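You operate a simulated robot arm through the tools that you are given. There is no shell and no other tool. Be economical: measure what you need, move in short steps, check, and stop when the job is done.

The job below is to be done with a simulated two-armed robot. You get a single attempt, and the scene is never put back.

Task
Sort the purple, blue and orange modules by their lamps.
Fine: green lamps to the GOOD tray, red lamps into the orange drawer; shut the drawer again; leave the other modules alone.

It is judged by the outcome, as a careful person would: the job done as asked, and still so three seconds after it is handed in. It fails if anything else is knocked over, pushed out of place, dropped, spilled or broken.

Robot
Two 7-joint arms with two-finger parallel grippers on one trunk, on a base that drives. Base frame: it is fixed to the floor where the robot stands at the start and does not move with it; the origin is under the middle of the robot, x ahead of it, y to its left, z up. Lengths are in mm, angles in degrees, forces in N, time in s.
The left shoulder is at the start at [70, 177, 1061], the right one opposite. With the tool pointing down near the work surface each hand reaches from about 280 to 720 mm from the robot's upright axis, wherever it stands, measured 20 degrees to its own side. Places, roughly: green module [1250, 0, 1000]; inside of the good tray [900, 400, 900]; inside of the orange drawer [800, 200, 700]; orange drawer [700, 100, 700]; white module [500, 1250, 1000]; yellow module [1250, 0, 1000]. Payload 3.43 kg a hand.
Tool frame (each hand has its own): the origin (TCP) lies between the finger pads and is the grasp point; the fingertips stand 30 mm ahead of it; z points along the fingers, y is the line along which they close. The gripper opens to 94 mm. The fingers are 28 mm wide and 10 mm thick; the gripper's body (50 by 96 mm) begins 55 mm behind the TCP.
Orientation is that of the tool frame in the base frame, as [roll, pitch, yaw] about the fixed x, y, z axes, in that order (R = Rz(yaw) Ry(pitch) Rx(roll)). With the fingers straight down and closing along the base's y, the tool's x points along the base's -x, its y along +y and its z along -z.

Tools
- The arms move only by the tool send_rows. It takes "left_increments", "right_increments" or both (then of equal length, played together; a hand with none holds still); each is one flat list of numbers, 6 for each row, row after row: the shift along the tool's x, y, z in mm, then the turn, a rotation vector about the tool's x, y, z in degrees. In form: [dx, dy, dz, ax, ay, az, dx, dy, dz, ax, ay, az, ...]. A call has 1 to 10 rows; each row is the pose to reach, as a shift and turn from the pose commanded when the call began, along the tool's axes at that moment. "left_claw" and "right_claw" are, for a hand that has rows, the opening in per cent of the stroke, from 0 (shut) to 100 (fully open), set as the call begins (left out, the last holds). Rows are played at 5 a second. More than 50 mm and 8.6 degrees between two rows, or a gripper value outside its range, and nothing of the call is played. Where a pose cannot be reached the arm comes as near as it can. A force on the tool above 40 N (or 10 N above the force at the start of the call, whichever is more), or a blocked arm, ends the call early, and 0.2 s more pass. The fingers move at their own pace (about 153 mm/s each) and stop on an object; they squeeze with about 42 N. The grip force told is the motor's: it shows also when the fingers shut on nothing. Time passes only in rows, and 0.2 s behind the last, so rows that repeat a pose let the fingers close. It gives the time, the measured TCP pose, the force on the tool (base axes), the opening and the grip force at its end, in the units of the frame above (readings bear some noise), with the torque about the TCP (base axes, N m) and any sound that the robot's microphone picked up.
- Cameras (640 x 400 px; columns grow to the right, rows downward): "scene" is now at [134.5, 16.5, 1376.3]; the picture's right is [0.29, -0.96, 0.00], its down [-0.60, -0.18, -0.78] and it looks along [0.74, 0.22, -0.63] (base axes); focal length 214 px, centre (320, 200). "left" rides on the left gripper at [76, -14, -102] in its tool frame; the picture's right is [0.18, 0.98, 0.00], its down [-0.75, 0.14, -0.64] and it looks along [-0.63, 0.12, 0.77] (tool axes); focal length 243 px, centre (320, 200). "right" rides on the right gripper at [76, 14, -102] in its tool frame; the picture's right is [-0.18, 0.98, 0.00], its down [-0.75, -0.14, -0.64] and it looks along [-0.63, -0.12, 0.77] (tool axes); focal length 243 px, centre (320, 200). There is no depth. A picture from a camera that has moved, and an enlarged one, comes with that camera's place and axes in the base frame and with its lens. The place of the scene camera against the robot may be out by one fixed shift of up to 12 mm in any direction.
- get_image(camera): a new picture of that camera. The clock stands still meanwhile.
- slide_trunk(by): slides the trunk up (or, below 0, down) by that many mm; the arms and the scene camera ride with it, the base frame stays. It gives what a move gives, with no picture.
- roll_base(legs): drives the robot by 1 to 6 legs, each [ahead, turn to the left] in mm and degrees, along the robot's own axes; the way and the turn of a leg run together, so that a leg with both is an arc; at most 1500 mm and 180 degrees a leg. The arms and the cameras ride along, it lands a little off, and it stops where it bumps. It gives what a move gives.
- aim_head(pan, tilt): turns the head with the scene camera to pan (to the left, within 86 degrees either way) and tilt (down, from -29 to 69), counted from straight ahead of the robot. It gives what a move gives.
- inspect(camera, box): a new picture of the part [left, top, right, bottom] of that camera's present view, enlarged. The clock stands still meanwhile.
- job_done(): hands the job in; it is judged then, once.

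Work in short steps. Places have to be worked out from the pictures, the camera data and where the tool is seen: move nearer, look again, correct. Check each grasp and each placing, and mend what went wrong. You have 120 turns and 92 pictures in all, those below and enlarged ones among them. Open the grippers and draw the arms clear of the work before you hand the job in, unless the task says otherwise; then end with one line.

The tools are called after ">>>" as a command line: name --argument value ..., lists and objects as JSON in quotes. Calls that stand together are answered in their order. send_rows: Moves the arms, as the interface text tells. Its arguments: {"type":"object","properties":{"left_increments":{"type":"array","items":{"type":"number"}},"left_claw":{"type":"number"},"right_increments":{"type":"array","items":{"type":"number"}},"right_claw":{"type":"number"}},"required":[]} The other tools are called the same way: slide_trunk (by) slides the trunk up or down; roll_base (legs) drives the base; aim_head (pan, tilt) turns the head that bears the scene camera; get_image (camera) takes a picture; inspect (camera, box) takes an enlarged picture of a part of a camera's view; job_done () hands the job in.

At the start:

```text
clock: 0.0
left_ee_pos: [495.8, 312.9, 1143.6]
left_ee_rot: [-179.9, -0.1, -179.9]
left_force: [-0.2, 0.4, -0.2]
left_moment: [0.03, 0.0, 0.03]
left_finger_gap: 93.9
left_grip_force: 0.0
right_ee_pos: [583.9, -106.2, 1201.6]
right_ee_rot: [179.9, -0.1, 179.9]
right_force: [0.0, -0.6, -0.8]
right_moment: [0.02, -0.04, 0.0]
right_finger_gap: 93.7
right_grip_force: 0.2
trunk travel left (down, up): [-641.0, 199.0]
robot x, y, heading: [-4.2, -0.2, -0.1]
head pan, tilt: [16.7, 39.0]
```

scene: 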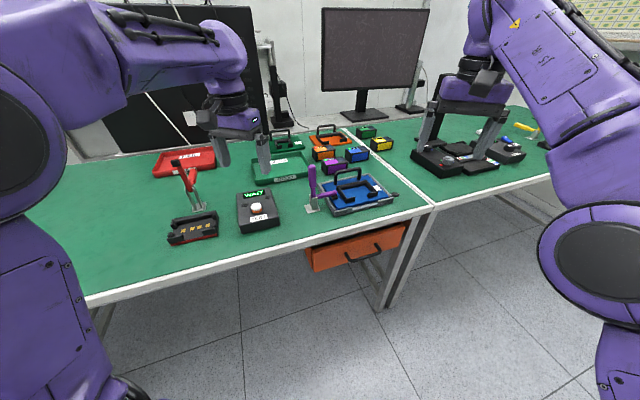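
right: 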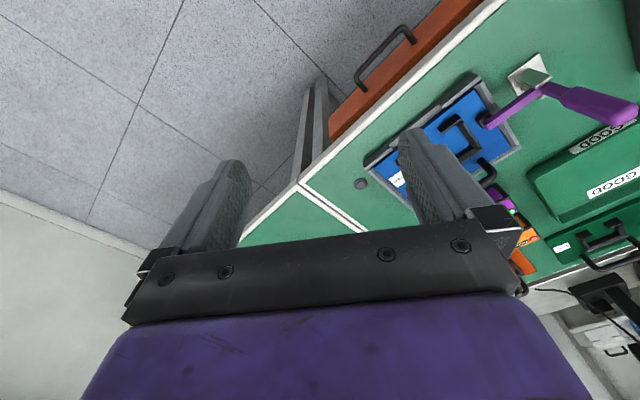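
left: 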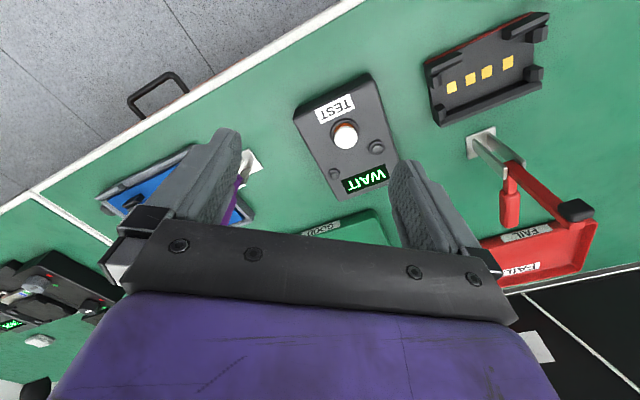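

I'll start with an enlarged look at the modules, trays and drawer.

>>> inspect --camera "scene" --box '[230, 110, 430, 235]'

>>> inspect --camera "scene" --box '[130, 130, 330, 255]'

```text
3.20 times, centred on (330, 172) of scene
camera zoom: at [134.5, 16.5, 1376.3], right [0.29, -0.96, 0.0], down [-0.6, -0.18, -0.78], along [0.74, 0.22, -0.63], focal length 686 px, centre (288, 288)
```

zoom: 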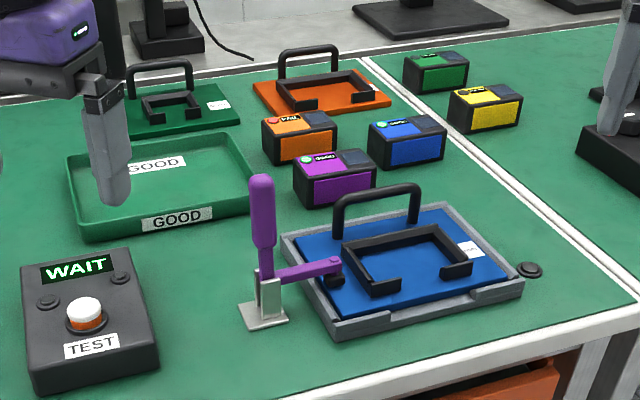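

```text
3.20 times, centred on (230, 192) of scene
camera zoom: at [134.5, 16.5, 1376.3], right [0.29, -0.96, 0.0], down [-0.6, -0.18, -0.78], along [0.74, 0.22, -0.63], focal length 686 px, centre (608, 224)
```

zoom: 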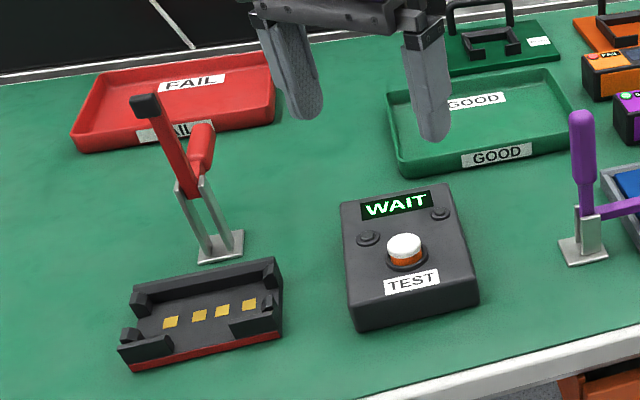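

Lamps look lit: purple and blue green, orange perhaps red. I'll zoom in to verify.

>>> inspect --camera "scene" --box '[305, 140, 375, 184]'

>>> inspect --camera "right" --box '[440, 160, 640, 285]'

```text
9.09 times, centred on (340, 162) of scene
camera zoom: at [134.5, 16.5, 1376.3], right [0.29, -0.96, 0.0], down [-0.6, -0.18, -0.78], along [0.74, 0.22, -0.63], focal length 1950 px, centre (138, 546)
```

zoom: 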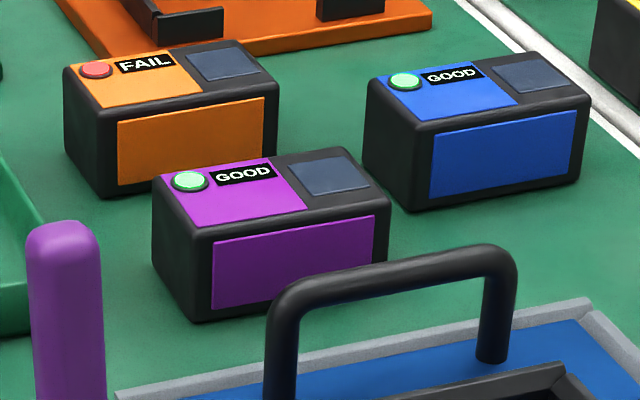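

```text
3.20 times, centred on (540, 222) of right
camera zoom: at [507.3, -91.9, 1304.3], right [0.18, 0.98, 0.0], down [0.75, -0.14, 0.64], along [0.63, -0.12, -0.77], focal length 776 px, centre (-384, 128)
```

zoom: 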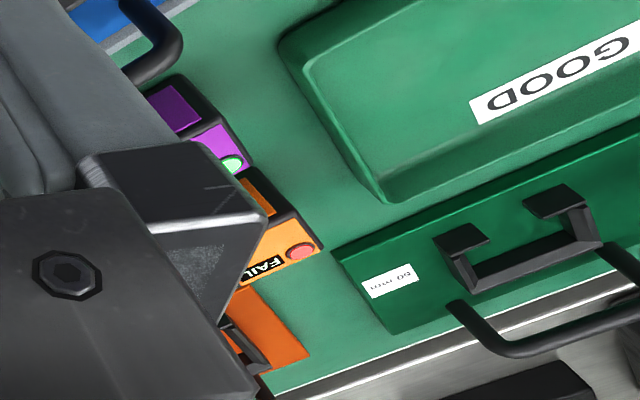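

Lamps are clear: purple and blue green, orange red. The table edge appears turned about 37° to the robot, so I'll reposition in front of the drawer, squared to the table, staying back for now.

>>> roll_base --legs '[[0, -53], [380, 0], [0, 90]]'

>>> aim_head --pan 0 --tilt 45

>>> get_image --camera "scene"

```text
clock: 8.6
left_ee_pos: [438.1, 250.3, 1143.8]
left_ee_rot: [-180.0, 0.0, -142.6]
left_force: [-0.2, -1.3, -0.3]
left_moment: [0.0, -0.02, -0.02]
left_finger_gap: 94.0
left_grip_force: 0.0
right_ee_pos: [761.0, -30.0, 1201.5]
right_ee_rot: [180.0, 0.0, -142.7]
right_force: [0.1, 0.2, 0.4]
right_moment: [0.0, 0.01, -0.01]
right_finger_gap: 94.1
right_grip_force: 0.1
trunk travel left (down, up): [-641.0, 199.0]
robot x, y, heading: [233.1, -300.3, 37.1]
head pan, tilt: [16.7, 39.0]
```

```text
clock: 9.3
left_ee_pos: [436.9, 249.9, 1143.7]
left_ee_rot: [179.9, 0.1, -142.7]
left_force: [-0.2, 1.1, -0.3]
left_moment: [0.0, 0.0, -0.01]
left_finger_gap: 94.3
left_grip_force: 0.1
right_ee_pos: [761.5, -31.2, 1202.8]
right_ee_rot: [179.9, 0.1, -142.8]
right_force: [1.5, 0.7, -0.6]
right_moment: [0.01, -0.01, -0.03]
right_finger_gap: 93.9
right_grip_force: 0.0
trunk travel left (down, up): [-641.0, 199.0]
robot x, y, heading: [232.7, -301.1, 37.4]
head pan, tilt: [0.0, 45.0]
```

```text
84 pictures are left
camera scene: at [338.9, -228.3, 1367.6], right [0.61, -0.79, 0.0], down [-0.56, -0.43, -0.71], along [0.56, 0.43, -0.71], focal length 214 px, centre (320, 200)
```

scene: 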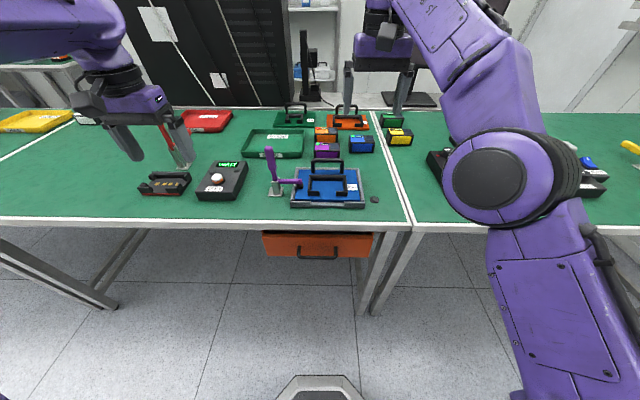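

The robot now nearly faces the table (table yaw ≈ 36°). I'll zoom in on modules and the drawer for measurement.

>>> inspect --camera "scene" --box '[230, 100, 422, 220]'

>>> inspect --camera "scene" --box '[240, 200, 416, 310]'

```text
3.33 times, centred on (326, 160) of scene
camera zoom: at [338.9, -228.3, 1367.6], right [0.61, -0.79, 0.0], down [-0.56, -0.43, -0.71], along [0.56, 0.43, -0.71], focal length 715 px, centre (300, 333)
```

zoom: 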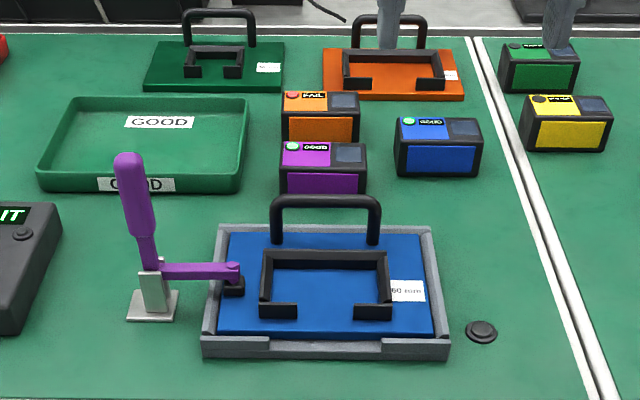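

```text
3.64 times, centred on (328, 255) of scene
camera zoom: at [338.9, -228.3, 1367.6], right [0.61, -0.79, 0.0], down [-0.56, -0.43, -0.71], along [0.56, 0.43, -0.71], focal length 780 px, centre (291, 0)
```

zoom: 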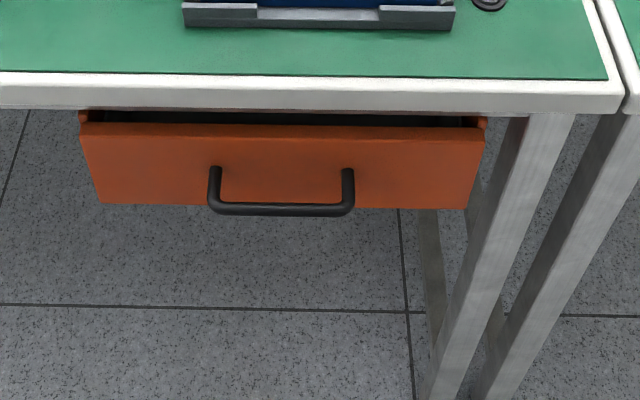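

Triangulated: module tops are near z≈935, in table-aligned coordinates (n into the table, e right) at about purple (855, 392), blue (917, 531), orange (978, 388). I'll drive closer to the table edge in stages.

>>> roll_base --legs '[[200, -1.4]]'

>>> aim_head --pan 0 --tilt 60

>>> get_image --camera "scene"

```text
clock: 10.9
left_ee_pos: [612.6, 363.6, 1145.2]
left_ee_rot: [-179.9, 0.0, -144.2]
left_force: [-0.3, -0.4, 0.2]
left_moment: [0.03, 0.0, 0.01]
left_finger_gap: 94.0
left_grip_force: 0.1
right_ee_pos: [929.5, 73.5, 1201.9]
right_ee_rot: [180.0, 0.1, -144.3]
right_force: [0.9, -0.1, -0.6]
right_moment: [-0.02, 0.03, 0.01]
right_finger_gap: 94.0
right_grip_force: 0.0
trunk travel left (down, up): [-641.0, 199.0]
robot x, y, heading: [391.5, -175.8, 35.8]
head pan, tilt: [0.0, 45.0]
```

```text
clock: 11.7
left_ee_pos: [614.2, 364.0, 1143.3]
left_ee_rot: [179.9, 0.0, -144.2]
left_force: [-0.4, 0.2, 0.3]
left_moment: [-0.02, 0.0, -0.01]
left_finger_gap: 93.9
left_grip_force: 0.0
right_ee_pos: [928.6, 73.3, 1201.7]
right_ee_rot: [-180.0, -0.1, -144.3]
right_force: [0.0, -1.0, -1.0]
right_moment: [0.02, -0.01, 0.02]
right_finger_gap: 94.0
right_grip_force: 0.0
trunk travel left (down, up): [-641.0, 199.0]
robot x, y, heading: [396.5, -179.7, 35.8]
head pan, tilt: [0.0, 60.0]
```

```text
81 pictures are left
camera scene: at [490.4, -120.4, 1348.1], right [0.58, -0.81, 0.0], down [-0.7, -0.51, -0.5], along [0.41, 0.29, -0.87], focal length 214 px, centre (320, 200)
```

scene: 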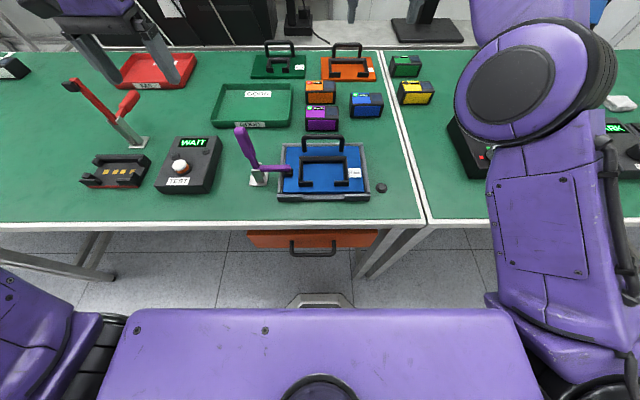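

Clearance to the drawer handle is ample; I'll advance 80 mm more and turn right so blue is at the left hand's good side.

>>> roll_base --legs '[[80, 0], [0, -25]]'

>>> get_image --camera "scene"

>>> get_image --camera "left"

```text
clock: 14.0
left_ee_pos: [886.8, 266.3, 1144.1]
left_ee_rot: [-180.0, 0.0, -169.3]
left_force: [0.2, -0.1, 0.4]
left_moment: [0.01, 0.02, 0.03]
left_finger_gap: 94.1
left_grip_force: 0.1
right_ee_pos: [1051.9, -129.7, 1201.8]
right_ee_rot: [179.9, 0.1, -169.3]
right_force: [0.0, 0.3, 0.4]
right_moment: [0.01, 0.02, -0.01]
right_finger_gap: 94.0
right_grip_force: 0.0
trunk travel left (down, up): [-641.0, 199.0]
robot x, y, heading: [459.2, -131.6, 10.8]
head pan, tilt: [0.0, 60.0]
```

```text
80 pictures are left
camera scene: at [574.6, -120.7, 1348.1], right [0.19, -0.98, 0.0], down [-0.85, -0.16, -0.5], along [0.49, 0.09, -0.87], focal length 214 px, centre (320, 200)
```

scene: 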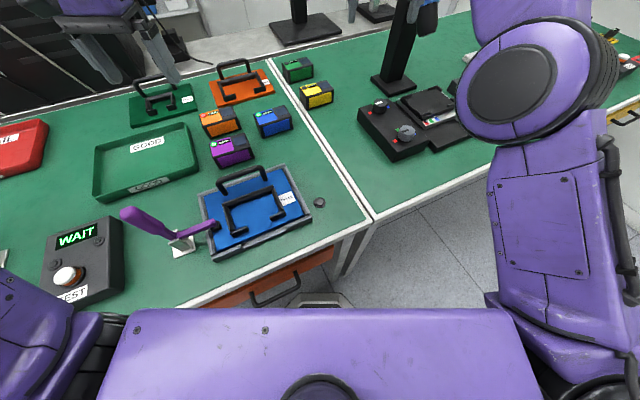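

```text
79 pictures are left
camera left: at [814.6, 237.9, 1245.9], right [-0.36, 0.93, 0.0], down [0.71, 0.28, 0.64], along [0.6, 0.23, -0.77], focal length 243 px, centre (320, 200)
```

left: 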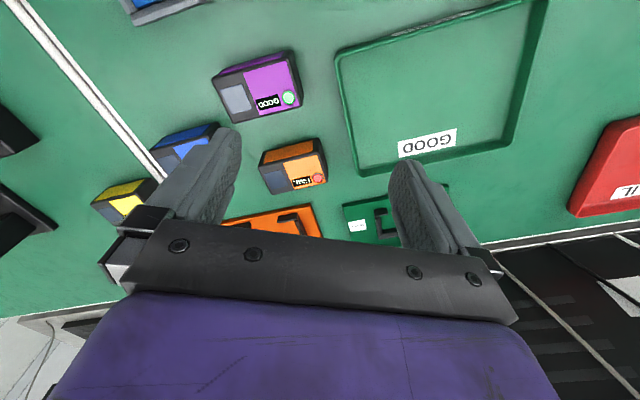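

Wrist and head estimates agree within ~10 mm. All three modules are in left-hand reach from here. I'll move the left hand above purple, rotated so the fingers close across its short side.

>>> send_rows --left_increments '[-2.5, -9.5, 10, 0, 0, 8.1, -5, -19, 20, 0, 0, 16.2, -7.5, -28.5, 30, 0, 0, 24.3, -10, -38, 40, 0, 0, 32.4, -12.5, -47.5, 50, 0, 0, 40.5, -15, -57, 60, 0, 0, 48.6, -17.5, -66.5, 70, 0, 0, 56.7, -20, -76, 80, 0, 0, 64.7, -20, -76, 80, 0, 0, 64.7]' --left_claw 100

>>> get_image --camera "left"

```text
clock: 16.0
left_ee_pos: [919.6, 194.1, 1062.8]
left_ee_rot: [180.0, 0.1, 126.0]
left_force: [0.3, 0.8, 0.3]
left_moment: [0.03, 0.01, 0.02]
left_finger_gap: 94.2
left_grip_force: 0.1
right_ee_pos: [1051.4, -130.5, 1201.2]
right_ee_rot: [180.0, 0.2, -169.3]
right_force: [0.2, -0.6, -0.1]
right_moment: [0.01, -0.04, -0.02]
right_finger_gap: 93.9
right_grip_force: 0.0
trunk travel left (down, up): [-641.0, 199.0]
robot x, y, heading: [452.0, -134.4, 10.5]
head pan, tilt: [0.0, 60.0]
```

```text
78 pictures are left
camera left: at [862.9, 248.3, 1165.0], right [0.69, 0.73, 0.0], down [0.56, -0.53, 0.64], along [0.47, -0.44, -0.77], focal length 243 px, centre (320, 200)
```

left: 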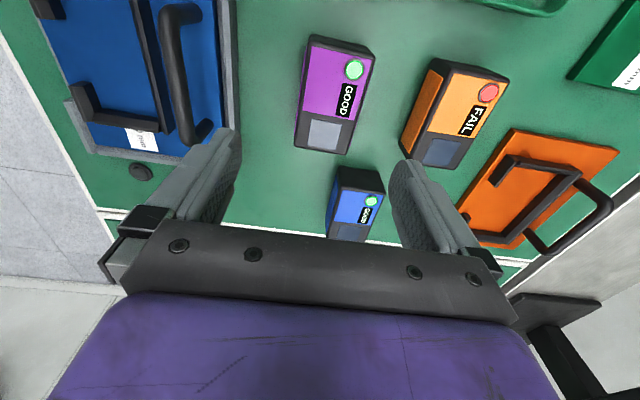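

Purple's centre is about 10 mm further along the closing direction and 6 mm along tool x. I'll correct and descend to just above it, then check.

>>> send_rows --left_increments '[6, 10, 0, 0, 0, 0, 6, 10, 30, 0, 0, 0, 6, 10, 60, 0, 0, 0, 6, 10, 85, 0, 0, 0, 6, 10, 85, 0, 0, 0]'

>>> get_image --camera "left"

```text
clock: 17.2
left_ee_pos: [924.9, 204.8, 979.7]
left_ee_rot: [179.9, -0.1, 125.9]
left_force: [-0.2, -0.1, -0.7]
left_moment: [-0.03, 0.0, 0.0]
left_finger_gap: 94.0
left_grip_force: 0.0
right_ee_pos: [1050.7, -131.9, 1201.6]
right_ee_rot: [180.0, 0.2, -169.3]
right_force: [-0.1, -0.2, 0.2]
right_moment: [-0.06, 0.01, -0.02]
right_finger_gap: 94.1
right_grip_force: 0.0
trunk travel left (down, up): [-641.0, 199.0]
robot x, y, heading: [457.9, -132.5, 11.0]
head pan, tilt: [0.0, 60.0]
```

```text
77 pictures are left
camera left: at [867.6, 259.4, 1080.4], right [0.69, 0.73, 0.0], down [0.56, -0.53, 0.64], along [0.47, -0.44, -0.77], focal length 243 px, centre (320, 200)
```

left: 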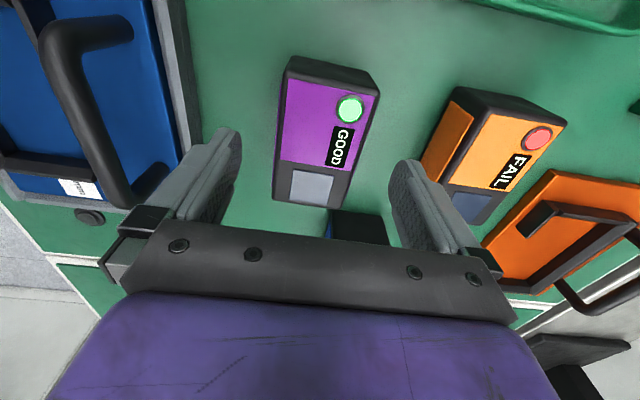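

Well aligned. Descend to grasp height (z≈924) watching force, then close.

>>> send_rows --left_increments '[-4, -1, 25, 0, 0, 0, -4, -1, 45, 0, 0, 0, -4, -1, 55, 0, 0, 0, -4, -1, 55, 0, 0, 0]'

>>> send_rows --left_increments '[0, 0, 0, 0, 0, 0, 0, 0, 0, 0, 0, 0, 0, 0, 0, 0, 0, 0, 0, 0, 0, 0, 0, 0]' --left_claw 0

>>> get_image --camera "left"

```text
clock: 18.2
left_ee_pos: [925.3, 201.4, 926.0]
left_ee_rot: [-180.0, 0.0, 126.1]
left_force: [0.3, 0.1, 0.7]
left_moment: [0.01, 0.0, -0.01]
left_finger_gap: 93.9
left_grip_force: 0.0
right_ee_pos: [1050.6, -131.1, 1201.3]
right_ee_rot: [180.0, 0.1, -169.3]
right_force: [-0.5, 1.1, -0.1]
right_moment: [0.0, -0.02, -0.01]
right_finger_gap: 93.9
right_grip_force: 0.0
trunk travel left (down, up): [-641.0, 199.0]
robot x, y, heading: [454.8, -133.3, 11.0]
head pan, tilt: [0.0, 60.0]
```

```text
clock: 19.2
left_ee_pos: [925.4, 202.1, 925.9]
left_ee_rot: [180.0, 0.0, 126.0]
left_force: [1.0, 1.0, 2.8]
left_moment: [-0.01, 0.07, -0.08]
left_finger_gap: 64.0
left_grip_force: 41.7
right_ee_pos: [1050.6, -131.1, 1200.7]
right_ee_rot: [180.0, 0.1, -169.3]
right_force: [0.3, -0.3, 0.8]
right_moment: [0.03, -0.03, 0.01]
right_finger_gap: 93.6
right_grip_force: 0.0
trunk travel left (down, up): [-641.0, 199.0]
robot x, y, heading: [455.4, -132.6, 10.9]
head pan, tilt: [0.0, 60.0]
```

```text
76 pictures are left
camera left: at [868.9, 255.7, 1027.2], right [0.69, 0.73, 0.0], down [0.56, -0.53, 0.64], along [0.47, -0.44, -0.77], focal length 243 px, centre (320, 200)
```

left: 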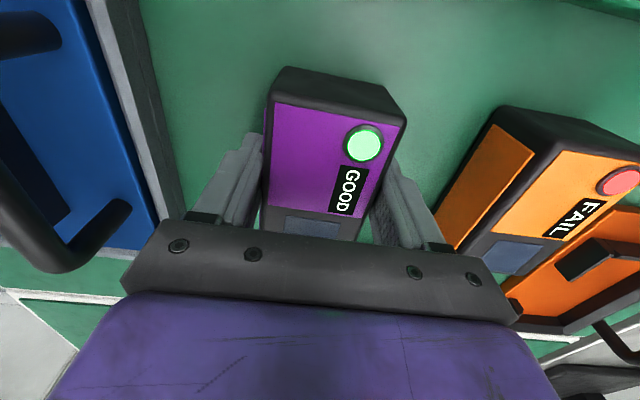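

Grasp is firm (64 mm, 42 N). Lift well above the clamp and fixture handles and begin swinging towards the GOOD tray while rotating.

>>> send_rows --left_increments '[0, 0, -38, 0, 0, 0, 0, 0, -76, 0, 0, 0, 0, 0, -114, 0, 0, 0, 0, 0, -150, 0, 0, 0, 25, 7, -150, 0, 0, -8, 50, 14, -150, 0, 0, -16, 75, 21, -150, 0, 0, -24, 100, 28, -150, 0, 0, -32, 125, 35, -150, 0, 0, -40, 150, 42, -150, 0, 0, -48]'

```text
clock: 21.4
left_ee_pos: [873.8, 347.7, 1072.4]
left_ee_rot: [-179.9, 0.0, 174.2]
left_force: [-0.5, 0.6, -0.5]
left_moment: [0.01, 0.0, 0.0]
left_finger_gap: 0.2
left_grip_force: 32.8
right_ee_pos: [1050.1, -129.8, 1201.7]
right_ee_rot: [-180.0, 0.2, -169.3]
right_force: [0.6, 0.4, 0.5]
right_moment: [-0.01, -0.02, 0.01]
right_finger_gap: 94.0
right_grip_force: 0.1
trunk travel left (down, up): [-641.0, 199.0]
robot x, y, heading: [457.3, -139.8, 10.7]
head pan, tilt: [0.0, 60.0]
```

The gap reads 0: the module slipped out. I'll look to see where it is.

>>> get_image --camera "left"

>>> get_image --camera "scene"

```text
75 pictures are left
camera left: at [795.2, 341.7, 1174.8], right [-0.08, 1.0, 0.0], down [0.76, 0.06, 0.64], along [0.64, 0.05, -0.77], focal length 243 px, centre (320, 200)
```

left: 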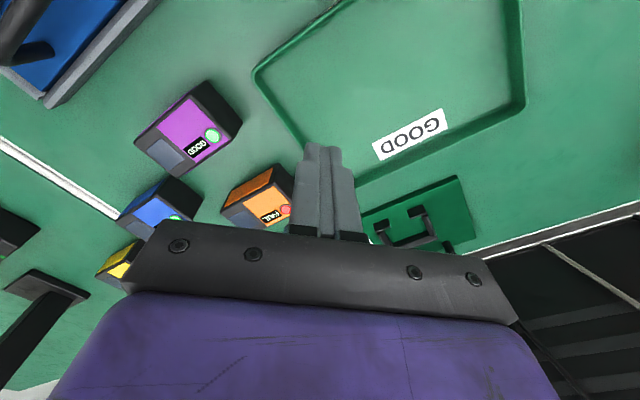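

```text
74 pictures are left
camera scene: at [574.0, -119.9, 1348.1], right [0.19, -0.98, 0.0], down [-0.85, -0.16, -0.5], along [0.49, 0.09, -0.87], focal length 214 px, centre (320, 200)
```

scene: 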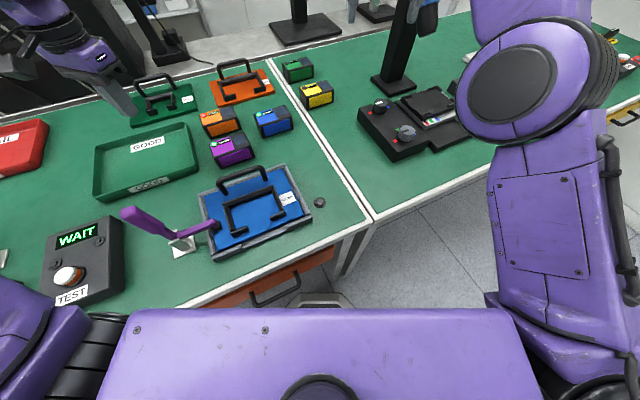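

The purple module is still at its spot (lamp computed at the same place), so it slipped out early. I'll return above it, open, and grasp lower with a slow lift.

>>> send_rows --left_increments '[-11, -23, 0, 0, 0, 8, -22, -47, 0, 0, 0, 16, -33, -70, 0, 0, 0, 24, -44, -93, 0, 0, 0, 32, -56, -117, 0, 0, 0, 40, -67, -140, 0, 0, 0, 48, -67, -140, 35, 0, 0, 48, -67, -140, 70, 0, 0, 48, -67, -140, 92, 0, 0, 48, -67, -140, 92, 0, 0, 48]' --left_claw 100

>>> get_image --camera "left"

```text
clock: 23.6
left_ee_pos: [923.3, 201.8, 981.6]
left_ee_rot: [-180.0, 0.0, 126.0]
left_force: [0.1, 0.2, 0.1]
left_moment: [0.02, 0.02, 0.01]
left_finger_gap: 94.0
left_grip_force: 0.0
right_ee_pos: [1050.6, -132.3, 1201.9]
right_ee_rot: [-179.9, 0.1, -169.3]
right_force: [-0.2, -0.1, 0.1]
right_moment: [-0.01, -0.01, 0.02]
right_finger_gap: 94.0
right_grip_force: 0.0
trunk travel left (down, up): [-641.0, 199.0]
robot x, y, heading: [460.6, -134.5, 10.9]
head pan, tilt: [0.0, 60.0]
```

```text
73 pictures are left
camera left: at [865.7, 255.6, 1084.5], right [0.69, 0.73, 0.0], down [0.56, -0.53, 0.64], along [0.47, -0.44, -0.77], focal length 243 px, centre (320, 200)
```

left: 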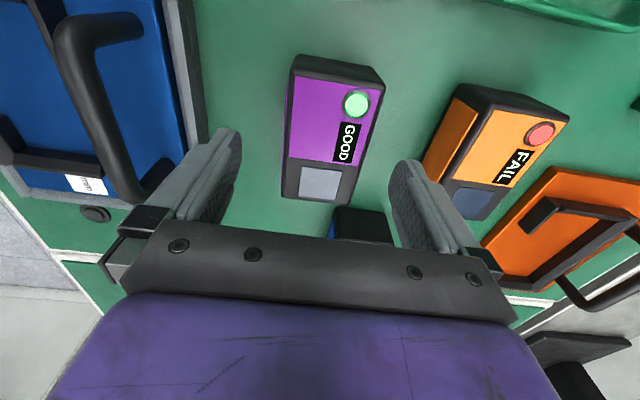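

Aligned. Descend slowly to about z 917, feeling for the table.

>>> send_rows --left_increments '[0, 2, 25, 0, 0, 0, 0, 2, 50, 0, 0, 0, 0, 2, 55, 0, 0, 0, 0, 2, 58, 0, 0, 0, 0, 2, 61, 0, 0, 0, 0, 2, 63, 0, 0, 0, 0, 2, 65, 0, 0, 0, 0, 2, 65, 0, 0, 0]'

```text
clock: 25.4
left_ee_pos: [926.1, 201.4, 917.7]
left_ee_rot: [-180.0, 0.0, 126.0]
left_force: [0.7, 0.8, 0.2]
left_moment: [0.02, 0.01, 0.0]
left_finger_gap: 94.2
left_grip_force: 0.1
right_ee_pos: [1050.8, -131.9, 1201.8]
right_ee_rot: [180.0, 0.1, -169.2]
right_force: [-0.6, 1.0, -0.4]
right_moment: [0.0, 0.02, 0.0]
right_finger_gap: 94.0
right_grip_force: 0.0
trunk travel left (down, up): [-641.0, 199.0]
robot x, y, heading: [455.0, -133.9, 10.8]
head pan, tilt: [0.0, 60.0]
```

No contact yet with tips at z≈888, so the table is lower than thought. Keep descending gently.

>>> send_rows --left_increments '[0, 0, 3, 0, 0, 0, 0, 0, 6, 0, 0, 0, 0, 0, 9, 0, 0, 0, 0, 0, 12, 0, 0, 0, 0, 0, 12, 0, 0, 0]'

>>> get_image --camera "left"

```text
clock: 26.7
left_ee_pos: [926.1, 202.1, 910.2]
left_ee_rot: [179.4, 0.1, 125.9]
left_force: [-4.5, -0.4, 21.0]
left_moment: [-0.46, 1.18, -0.26]
left_finger_gap: 93.7
left_grip_force: 0.1
right_ee_pos: [1047.4, -131.4, 1202.5]
right_ee_rot: [179.9, 0.3, -169.2]
right_force: [0.2, 0.3, 0.2]
right_moment: [-0.01, 0.03, -0.01]
right_finger_gap: 94.0
right_grip_force: 0.0
trunk travel left (down, up): [-641.0, 199.0]
robot x, y, heading: [459.7, -134.2, 10.8]
head pan, tilt: [0.0, 60.0]
stopped in row 5 (left hand): the force on the tool passed its limit at 42 N (the readings are from after the stop); the commanded pose is now the measured one
```

```text
72 pictures are left
camera left: at [868.4, 255.9, 1012.1], right [0.69, 0.73, 0.01], down [0.55, -0.53, 0.65], along [0.47, -0.44, -0.76], focal length 243 px, centre (320, 200)
```

left: 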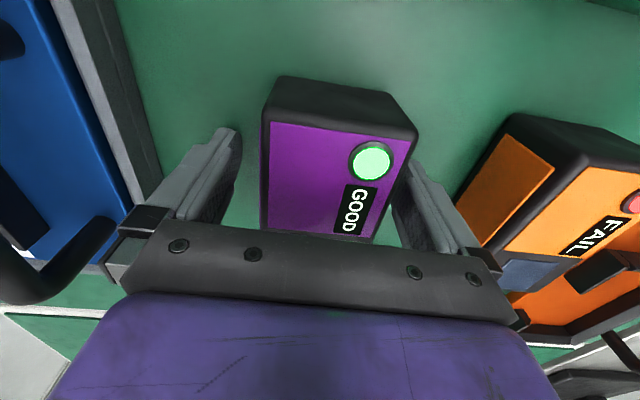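

The fingertips touched the table at z≈880. Back up 4 mm, close, then a slow small test lift.

>>> send_rows --left_increments '[0, 0, -2, 0.6, 0, 0, 0, 0, -4, 0.6, 0, 0]'

>>> send_rows --left_increments '[0, 0, 0, 0, 0, 0, 0, 0, 0, 0, 0, 0, 0, 0, 0, 0, 0, 0, 0, 0, 0, 0, 0, 0, 0, 0, -1, 0, 0, 0, 0, 0, -3, 0, 0, 0, 0, 0, -6, 0, 0, 0, 0, 0, -10, 0, 0, 0, 0, 0, -15, 0, 0, 0, 0, 0, -15, 0, 0, 0]' --left_claw 0

>>> get_image --camera "left"

```text
clock: 27.3
left_ee_pos: [926.9, 203.4, 909.9]
left_ee_rot: [-179.6, 0.1, 126.0]
left_force: [-1.6, 0.5, 1.1]
left_moment: [0.05, 0.0, 0.08]
left_finger_gap: 94.0
left_grip_force: 0.1
right_ee_pos: [1050.8, -132.5, 1201.3]
right_ee_rot: [-179.9, 0.1, -169.3]
right_force: [0.3, -0.4, -0.5]
right_moment: [0.01, -0.04, -0.02]
right_finger_gap: 94.1
right_grip_force: 0.0
trunk travel left (down, up): [-641.0, 199.0]
robot x, y, heading: [459.0, -133.9, 10.6]
head pan, tilt: [0.0, 60.0]
```

```text
clock: 29.5
left_ee_pos: [928.6, 203.0, 926.9]
left_ee_rot: [-179.6, 0.2, 126.1]
left_force: [0.4, -0.8, -1.9]
left_moment: [0.0, 0.01, -0.01]
left_finger_gap: 64.1
left_grip_force: 42.0
right_ee_pos: [1051.8, -130.3, 1201.1]
right_ee_rot: [180.0, 0.1, -169.3]
right_force: [-0.4, 0.1, 0.0]
right_moment: [-0.01, 0.0, -0.05]
right_finger_gap: 93.8
right_grip_force: 0.1
trunk travel left (down, up): [-641.0, 199.0]
robot x, y, heading: [459.8, -135.2, 10.6]
head pan, tilt: [0.0, 60.0]
```

```text
71 pictures are left
camera left: at [872.1, 257.9, 1028.4], right [0.69, 0.73, -0.01], down [0.56, -0.52, 0.64], along [0.46, -0.44, -0.77], focal length 243 px, centre (320, 200)
```

left: 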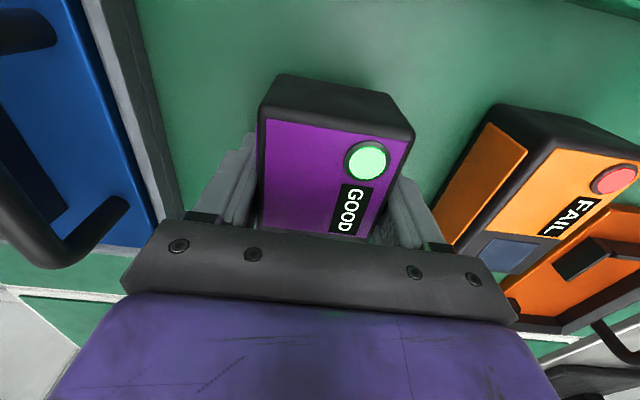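

It holds now (about 2 N of weight). Continue lifting moderately.

>>> send_rows --left_increments '[0, 0, -10, 0, 0, 0, 0, 0, -22, 0, 0, 0, 0, 0, -36, 0, 0, 0, 0, 0, -52, 0, 0, 0, 0, 0, -68, 0, 0, 0, 0, 0, -84, 0, 0, 0, 0, 0, -100, 0, 0, 0, 0, 0, -114, 0, 0, 0, 0, 0, -126, 0, 0, 0, 0, 0, -132, 0, 0, 0]'

```text
clock: 31.7
left_ee_pos: [929.5, 203.2, 1059.6]
left_ee_rot: [-179.7, 0.2, 125.9]
left_force: [0.7, 0.0, -1.6]
left_moment: [0.03, 0.0, 0.03]
left_finger_gap: 63.8
left_grip_force: 42.0
right_ee_pos: [1051.7, -131.4, 1201.9]
right_ee_rot: [180.0, 0.2, -169.3]
right_force: [0.1, -0.3, 0.1]
right_moment: [-0.01, 0.01, 0.02]
right_finger_gap: 94.0
right_grip_force: 0.1
trunk travel left (down, up): [-641.0, 199.0]
robot x, y, heading: [458.8, -133.9, 11.0]
head pan, tilt: [0.0, 60.0]
```

Holding well. Swing to above the tray's left part, rotating the wrist so the fingers close across the tray's width.

>>> send_rows --left_increments '[24, 6, 0, 0, 0, -8, 49, 13, 0, 0, 0, -16, 74, 20, 0, 0, 0, -24, 99, 27, 0, 0, 0, -32, 124, 34, 0, 0, 0, -40, 148, 40, 0, 0, 0, -48, 173, 47, 0, 0, 0, -56, 198, 54, 0, 0, 0, -64, 223, 61, 0, 0, 0, -72, 247, 67, 0, 0, 0, -80]'

>>> send_rows --left_increments '[0, 0, 0, 0, 0, -5, 0, 0, 0, 0, 0, -10, 0, 0, 0, 0, 0, -10]'

>>> get_image --camera "left"

>>> get_image --camera "scene"

```text
clock: 33.9
left_ee_pos: [836.5, 443.9, 1056.8]
left_ee_rot: [-179.8, -0.3, -153.9]
left_force: [0.5, -0.4, -2.5]
left_moment: [-0.02, 0.01, 0.04]
left_finger_gap: 63.9
left_grip_force: 41.7
right_ee_pos: [1051.6, -130.0, 1201.4]
right_ee_rot: [-179.9, 0.1, -169.3]
right_force: [0.8, -0.6, -0.5]
right_moment: [-0.04, 0.01, -0.05]
right_finger_gap: 94.2
right_grip_force: 0.0
trunk travel left (down, up): [-641.0, 199.0]
robot x, y, heading: [458.0, -133.0, 10.8]
head pan, tilt: [0.0, 60.0]
```

```text
clock: 34.7
left_ee_pos: [836.4, 443.1, 1056.2]
left_ee_rot: [-179.9, -0.3, -143.9]
left_force: [-0.5, 0.3, -1.4]
left_moment: [-0.01, 0.0, -0.02]
left_finger_gap: 64.0
left_grip_force: 42.4
right_ee_pos: [1051.0, -130.4, 1202.2]
right_ee_rot: [-179.8, 0.1, -169.3]
right_force: [-0.2, 0.2, 0.6]
right_moment: [0.0, 0.01, 0.02]
right_finger_gap: 94.2
right_grip_force: 0.0
trunk travel left (down, up): [-641.0, 199.0]
robot x, y, heading: [454.7, -136.5, 10.9]
head pan, tilt: [0.0, 60.0]
```

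```text
70 pictures are left
camera left: at [783.7, 387.8, 1159.5], right [-0.73, 0.69, 0.0], down [0.53, 0.56, 0.64], along [0.44, 0.46, -0.77], focal length 243 px, centre (320, 200)
```

left: 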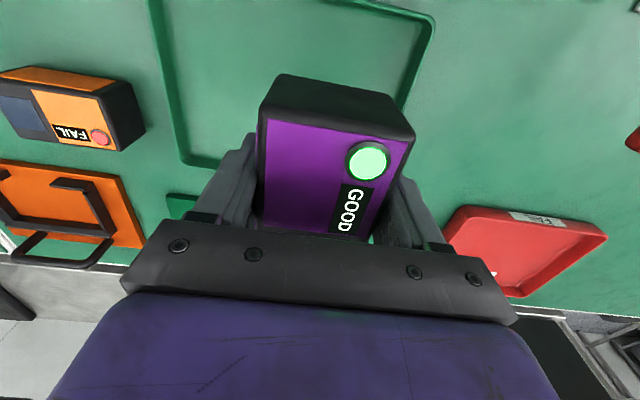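

```text
69 pictures are left
camera scene: at [574.3, -120.5, 1348.1], right [0.19, -0.98, 0.0], down [-0.85, -0.16, -0.5], along [0.49, 0.09, -0.87], focal length 214 px, centre (320, 200)
```

scene: 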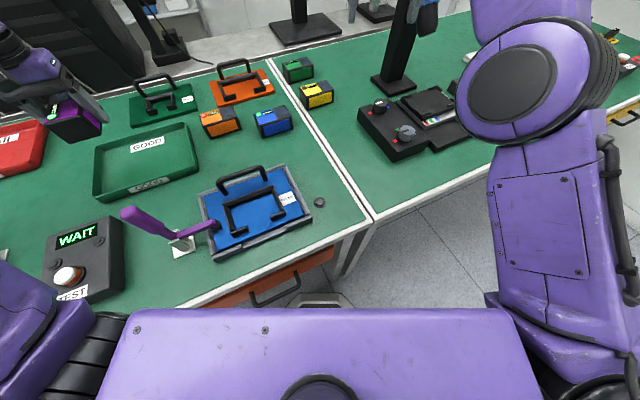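

Tray spans e≈68–269, n≈862–1028 inside. I'll shift 11 mm left, 4 mm inward and descend into the tray.

>>> send_rows --left_increments '[-4, 11, 25, 0, 0, 0, -4, 11, 55, 0, 0, 0, -4, 11, 85, 0, 0, 0, -4, 11, 110, 0, 0, 0, -4, 11, 125, 0, 0, 0, -4, 11, 130, 0, 0, 0, -4, 11, 130, 0, 0, 0]'

>>> get_image --camera "left"

>>> inspect --camera "scene" --box '[40, 80, 240, 205]'

```text
clock: 36.3
left_ee_pos: [835.0, 453.8, 925.1]
left_ee_rot: [-179.9, -0.3, -144.0]
left_force: [-1.1, 1.0, -1.0]
left_moment: [0.0, 0.04, 0.01]
left_finger_gap: 64.3
left_grip_force: 42.6
right_ee_pos: [1052.1, -130.3, 1199.6]
right_ee_rot: [-179.9, 0.1, -169.3]
right_force: [-0.8, 0.2, 0.7]
right_moment: [-0.02, 0.01, -0.02]
right_finger_gap: 93.9
right_grip_force: 0.1
trunk travel left (down, up): [-641.0, 199.0]
robot x, y, heading: [459.8, -132.4, 10.9]
head pan, tilt: [0.0, 60.0]
```

```text
68 pictures are left
camera left: at [781.3, 398.1, 1028.5], right [-0.73, 0.69, 0.0], down [0.53, 0.56, 0.64], along [0.44, 0.46, -0.77], focal length 243 px, centre (320, 200)
```

left: 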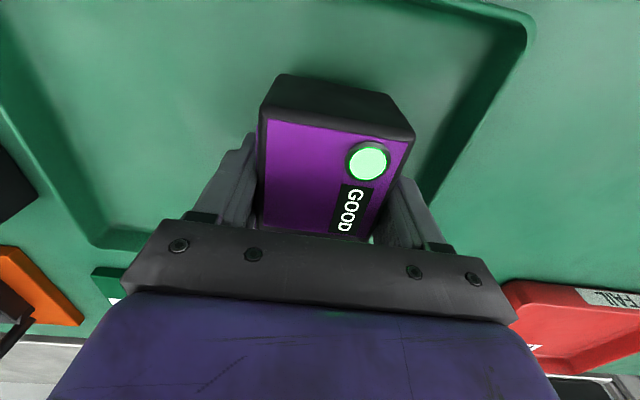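

```text
3.20 times, centred on (140, 142) of scene
camera zoom: at [574.4, -120.3, 1348.1], right [0.19, -0.98, 0.0], down [-0.85, -0.16, -0.5], along [0.49, 0.09, -0.87], focal length 686 px, centre (896, 384)
```

zoom: 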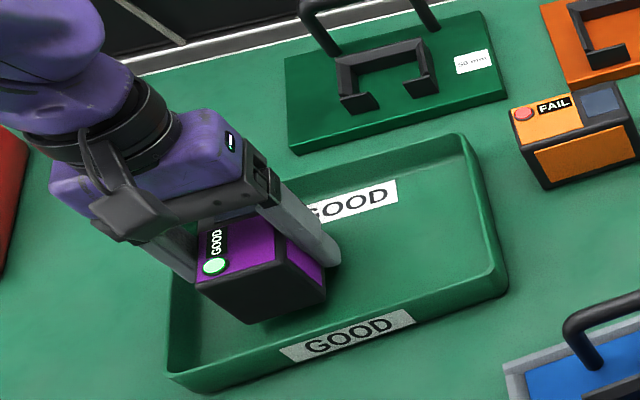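

Placement looks good; nudge 3 mm right and lower to contact.

>>> send_rows --left_increments '[0, -3, 3, 0, 0, 0, 0, -3, 5, 0, 0, 0, 0, -3, 7, 0, 0, 0, 0, -3, 9, 0, 0, 0, 0, -3, 11, 0, 0, 0]'

```text
clock: 37.5
left_ee_pos: [834.8, 451.7, 915.7]
left_ee_rot: [-179.8, -0.3, -144.1]
left_force: [-0.2, 0.6, -1.2]
left_moment: [-0.02, 0.0, 0.0]
left_finger_gap: 64.0
left_grip_force: 42.1
right_ee_pos: [1051.6, -130.9, 1200.8]
right_ee_rot: [-180.0, 0.0, -169.3]
right_force: [-1.6, -1.0, 0.3]
right_moment: [-0.04, 0.05, -0.03]
right_finger_gap: 93.9
right_grip_force: 0.0
trunk travel left (down, up): [-641.0, 199.0]
robot x, y, heading: [456.7, -131.9, 10.9]
head pan, tilt: [0.0, 60.0]
```

>>> send_rows --left_increments '[0, 0, 1, 0, 0, 0, 0, 0, 2, 0, 0, 0, 0, 0, 3, 0, 0, 0, 0, 0, 4, 0, 0, 0]'

```text
clock: 38.5
left_ee_pos: [835.8, 451.7, 914.5]
left_ee_rot: [-179.9, 0.1, -144.1]
left_force: [0.6, 6.7, 20.7]
left_moment: [0.29, -0.12, 0.15]
left_finger_gap: 63.8
left_grip_force: 42.4
right_ee_pos: [1049.2, -132.8, 1203.6]
right_ee_rot: [179.9, 0.2, -169.3]
right_force: [-0.1, 0.4, 0.1]
right_moment: [0.0, 0.01, 0.0]
right_finger_gap: 93.9
right_grip_force: 0.0
trunk travel left (down, up): [-641.0, 199.0]
robot x, y, heading: [456.2, -132.7, 10.9]
head pan, tilt: [0.0, 60.0]
```

Contact with the tray floor. Ease up 1 mm, release slightly, then lift away.

>>> send_rows --left_increments '[0, 0, -2, 0, 0, 0, 0, 0, -2, 0, 0, 0]'

>>> send_rows --left_increments '[0, 0, 0, 0, 0, 0, 0, 0, 0, 0, 0, 0, 0, 0, -10, 0, 0, 0, 0, 0, -30, 0, 0, 0, 0, 0, -65, 0, 0, 0, 0, 0, -100, 0, 0, 0, 0, 0, -140, 0, 0, 0]' --left_claw 76

>>> get_image --camera "left"

```text
clock: 39.1
left_ee_pos: [834.6, 451.7, 915.2]
left_ee_rot: [-179.9, -0.1, -144.0]
left_force: [1.5, 4.7, 14.8]
left_moment: [0.76, -0.75, 0.22]
left_finger_gap: 64.2
left_grip_force: 42.4
right_ee_pos: [1050.1, -131.4, 1202.4]
right_ee_rot: [-180.0, 0.1, -169.3]
right_force: [0.0, 0.2, -0.1]
right_moment: [0.0, -0.03, -0.01]
right_finger_gap: 94.0
right_grip_force: 0.1
trunk travel left (down, up): [-641.0, 199.0]
robot x, y, heading: [459.7, -132.1, 10.8]
head pan, tilt: [0.0, 60.0]
```

```text
clock: 40.7
left_ee_pos: [835.9, 449.9, 1054.2]
left_ee_rot: [-180.0, -0.3, -144.0]
left_force: [0.6, 0.1, 0.2]
left_moment: [0.03, 0.02, -0.02]
left_finger_gap: 71.2
left_grip_force: 0.0
right_ee_pos: [1049.9, -130.7, 1202.3]
right_ee_rot: [-180.0, 0.0, -169.3]
right_force: [0.2, -0.4, 0.6]
right_moment: [0.01, -0.02, 0.0]
right_finger_gap: 94.3
right_grip_force: 0.0
trunk travel left (down, up): [-641.0, 199.0]
robot x, y, heading: [457.4, -132.8, 10.8]
head pan, tilt: [0.0, 60.0]
```

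```text
66 pictures are left
camera left: at [782.5, 394.2, 1156.8], right [-0.73, 0.69, 0.0], down [0.53, 0.56, 0.64], along [0.44, 0.46, -0.77], focal length 243 px, centre (320, 200)
```

left: 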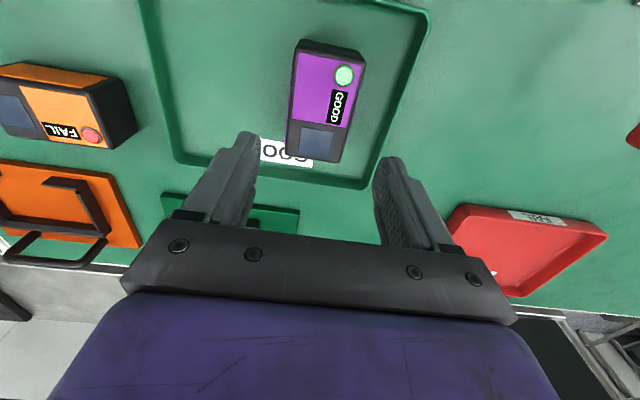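

Purple is placed in the tray. Next, swing to above blue (estimated centre (1059, 124)), rotating back.

>>> send_rows --left_increments '[1, -36, -10, 0, 0, 8.2, 2, -72, -20, 0, 0, 16.4, 3, -108, -26, 0, 0, 24.6, 4, -144, -26, 0, 0, 32.8, 5, -180, -26, 0, 0, 41, 6, -216, -26, 0, 0, 49.2, 7, -252, -26, 0, 0, 57.4, 8, -288, -26, 0, 0, 65.6, 9, -324, -26, 0, 0, 73.8, 10, -360, -26, 0, 0, 82]' --left_claw 100

>>> send_rows --left_increments '[-15, 0, 10, 0, 0, 4, -35, 5, 30, 0, 0, 8, -35, 5, 30, 0, 0, 8]'

>>> get_image --camera "left"

```text
clock: 42.9
left_ee_pos: [1038.9, 156.1, 1080.6]
left_ee_rot: [-179.7, -0.1, 133.9]
left_force: [-0.2, -0.8, -0.4]
left_moment: [-0.01, 0.01, 0.03]
left_finger_gap: 94.0
left_grip_force: 0.0
right_ee_pos: [1051.8, -131.4, 1200.7]
right_ee_rot: [-179.9, 0.0, -169.3]
right_force: [0.0, -1.2, -0.7]
right_moment: [0.05, 0.0, -0.01]
right_finger_gap: 93.8
right_grip_force: 0.0
trunk travel left (down, up): [-641.0, 199.0]
robot x, y, heading: [458.4, -132.7, 10.9]
head pan, tilt: [0.0, 60.0]
```

```text
clock: 43.7
left_ee_pos: [1063.9, 134.7, 1050.5]
left_ee_rot: [-179.8, 0.3, 126.0]
left_force: [-0.6, -0.2, 0.1]
left_moment: [0.03, -0.02, 0.0]
left_finger_gap: 94.2
left_grip_force: 0.2
right_ee_pos: [1049.2, -130.1, 1203.2]
right_ee_rot: [-179.8, 0.1, -169.3]
right_force: [-0.4, -0.4, 0.0]
right_moment: [-0.02, 0.0, 0.02]
right_finger_gap: 94.0
right_grip_force: 0.0
trunk travel left (down, up): [-641.0, 199.0]
robot x, y, heading: [456.4, -136.1, 10.8]
head pan, tilt: [0.0, 60.0]
```

```text
65 pictures are left
camera left: at [1008.1, 189.2, 1152.0], right [0.69, 0.73, 0.0], down [0.56, -0.52, 0.64], along [0.47, -0.44, -0.77], focal length 243 px, centre (320, 200)
```

left: 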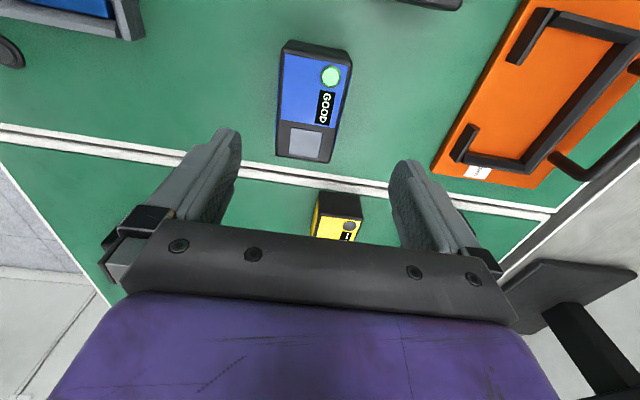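

Blue's centre computes to (1059, 126). Correct and descend to just above it.

>>> send_rows --left_increments '[-4, -9, 25, 0, 0, 0, -4, -9, 50, 0, 0, 0, -4, -9, 75, 0, 0, 0, -4, -9, 75, 0, 0, 0]'

>>> get_image --camera "left"

```text
clock: 44.7
left_ee_pos: [1061.2, 125.5, 976.0]
left_ee_rot: [-179.9, 0.1, 126.0]
left_force: [-0.1, 0.0, 0.1]
left_moment: [0.01, -0.02, -0.01]
left_finger_gap: 94.0
left_grip_force: 0.1
right_ee_pos: [1049.9, -132.2, 1201.2]
right_ee_rot: [180.0, 0.3, -169.3]
right_force: [0.9, 0.6, 0.0]
right_moment: [-0.02, -0.01, 0.02]
right_finger_gap: 94.1
right_grip_force: 0.1
trunk travel left (down, up): [-641.0, 199.0]
robot x, y, heading: [458.5, -136.9, 10.9]
head pan, tilt: [0.0, 60.0]
```

```text
64 pictures are left
camera left: at [1005.1, 179.5, 1077.9], right [0.69, 0.73, 0.0], down [0.56, -0.52, 0.64], along [0.47, -0.44, -0.77], focal length 243 px, centre (320, 200)
```

left: 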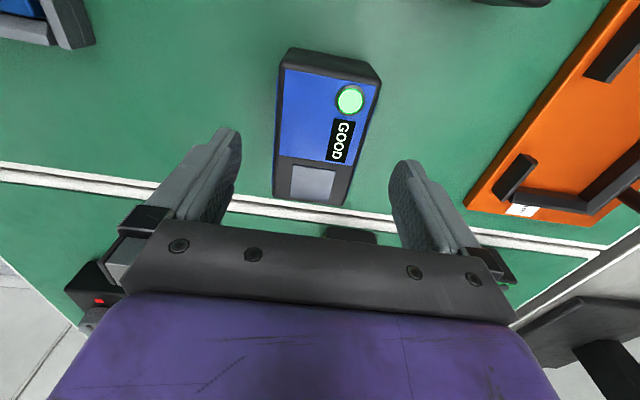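

Aligned like the successful grasp. Descend to z≈914, close, slow test lift.

>>> send_rows --left_increments '[0, 0, 25, 0, 0, 0, 0, 0, 45, 0, 0, 0, 0, 0, 55, 0, 0, 0, 0, 0, 59, 0, 0, 0, 0, 0, 62, 0, 0, 0, 0, 0, 62, 0, 0, 0]'

>>> send_rows --left_increments '[0, 0, 0, 0, 0, 0, 0, 0, 0, 0, 0, 0, 0, 0, 0, 0, 0, 0, 0, 0, 0, 0, 0, 0, 0, 0, -1, 0, 0, 0, 0, 0, -3, 0, 0, 0, 0, 0, -6, 0, 0, 0, 0, 0, -10, 0, 0, 0, 0, 0, -15, 0, 0, 0, 0, 0, -15, 0, 0, 0]' --left_claw 0

>>> get_image --camera "left"

```text
clock: 46.1
left_ee_pos: [1061.7, 124.0, 914.6]
left_ee_rot: [-179.7, 0.1, 126.1]
left_force: [-0.7, 0.8, -0.7]
left_moment: [-0.01, -0.01, 0.03]
left_finger_gap: 94.0
left_grip_force: 0.1
right_ee_pos: [1051.4, -131.4, 1200.4]
right_ee_rot: [-179.9, 0.1, -169.3]
right_force: [-0.1, -0.8, -0.7]
right_moment: [0.03, 0.02, 0.02]
right_finger_gap: 93.9
right_grip_force: 0.2
trunk travel left (down, up): [-641.0, 199.0]
robot x, y, heading: [458.1, -133.8, 10.7]
head pan, tilt: [0.0, 60.0]
```

```text
clock: 48.3
left_ee_pos: [1062.8, 123.4, 929.9]
left_ee_rot: [-179.8, 0.2, 126.0]
left_force: [0.1, -0.5, -1.3]
left_moment: [-0.02, -0.01, 0.0]
left_finger_gap: 64.1
left_grip_force: 42.4
right_ee_pos: [1051.7, -131.3, 1201.3]
right_ee_rot: [-179.9, 0.1, -169.2]
right_force: [-0.9, 0.0, -0.8]
right_moment: [-0.01, 0.02, 0.01]
right_finger_gap: 94.2
right_grip_force: 0.0
trunk travel left (down, up): [-641.0, 199.0]
robot x, y, heading: [455.4, -134.3, 11.0]
head pan, tilt: [0.0, 60.0]
```

```text
63 pictures are left
camera left: at [1005.7, 178.5, 1030.8], right [0.69, 0.73, -0.01], down [0.56, -0.52, 0.64], along [0.46, -0.44, -0.77], focal length 243 px, centre (320, 200)
```

left: 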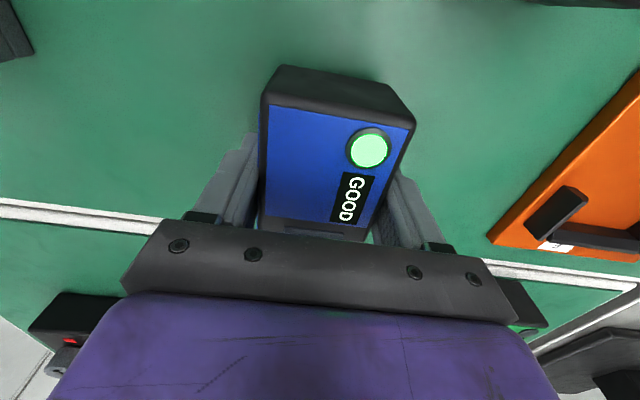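

Blue lifted 15 mm and holds. Continue lifting steadily to z≈1075.

>>> send_rows --left_increments '[0, 0, -8, 0, 0, 0, 0, 0, -20, 0, 0, 0, 0, 0, -36, 0, 0, 0, 0, 0, -54, 0, 0, 0, 0, 0, -72, 0, 0, 0, 0, 0, -90, 0, 0, 0, 0, 0, -108, 0, 0, 0, 0, 0, -124, 0, 0, 0, 0, 0, -138, 0, 0, 0, 0, 0, -146, 0, 0, 0]'

```text
clock: 50.5
left_ee_pos: [1062.7, 123.5, 1076.1]
left_ee_rot: [-179.7, 0.1, 126.0]
left_force: [0.3, -0.3, -1.5]
left_moment: [0.0, 0.03, -0.04]
left_finger_gap: 64.1
left_grip_force: 42.1
right_ee_pos: [1051.5, -130.6, 1201.8]
right_ee_rot: [180.0, 0.1, -169.3]
right_force: [-0.2, -0.7, -0.5]
right_moment: [0.01, 0.01, 0.04]
right_finger_gap: 94.2
right_grip_force: 0.1
trunk travel left (down, up): [-641.0, 199.0]
robot x, y, heading: [458.6, -134.8, 10.9]
head pan, tilt: [0.0, 60.0]
```

Swing blue to above the free right half of the tray, rotating 90°.

>>> send_rows --left_increments '[31, 1, 0, 0, 0, -8, 63, 2, 0, 0, 0, -16, 94, 3, 0, 0, 0, -24, 126, 4, 0, 0, 0, -32, 157, 5, 0, 0, 0, -40, 188, 6, 0, 0, 0, -220, 7, 0, 0, 0, -56, 251, 8, 0, 0, 0, -64, 283, 9, 0, 0, 0, -72, 314, 9, 0, 0, 0, -80]'

```text
refused: increments must hold 6 numbers for each row
```

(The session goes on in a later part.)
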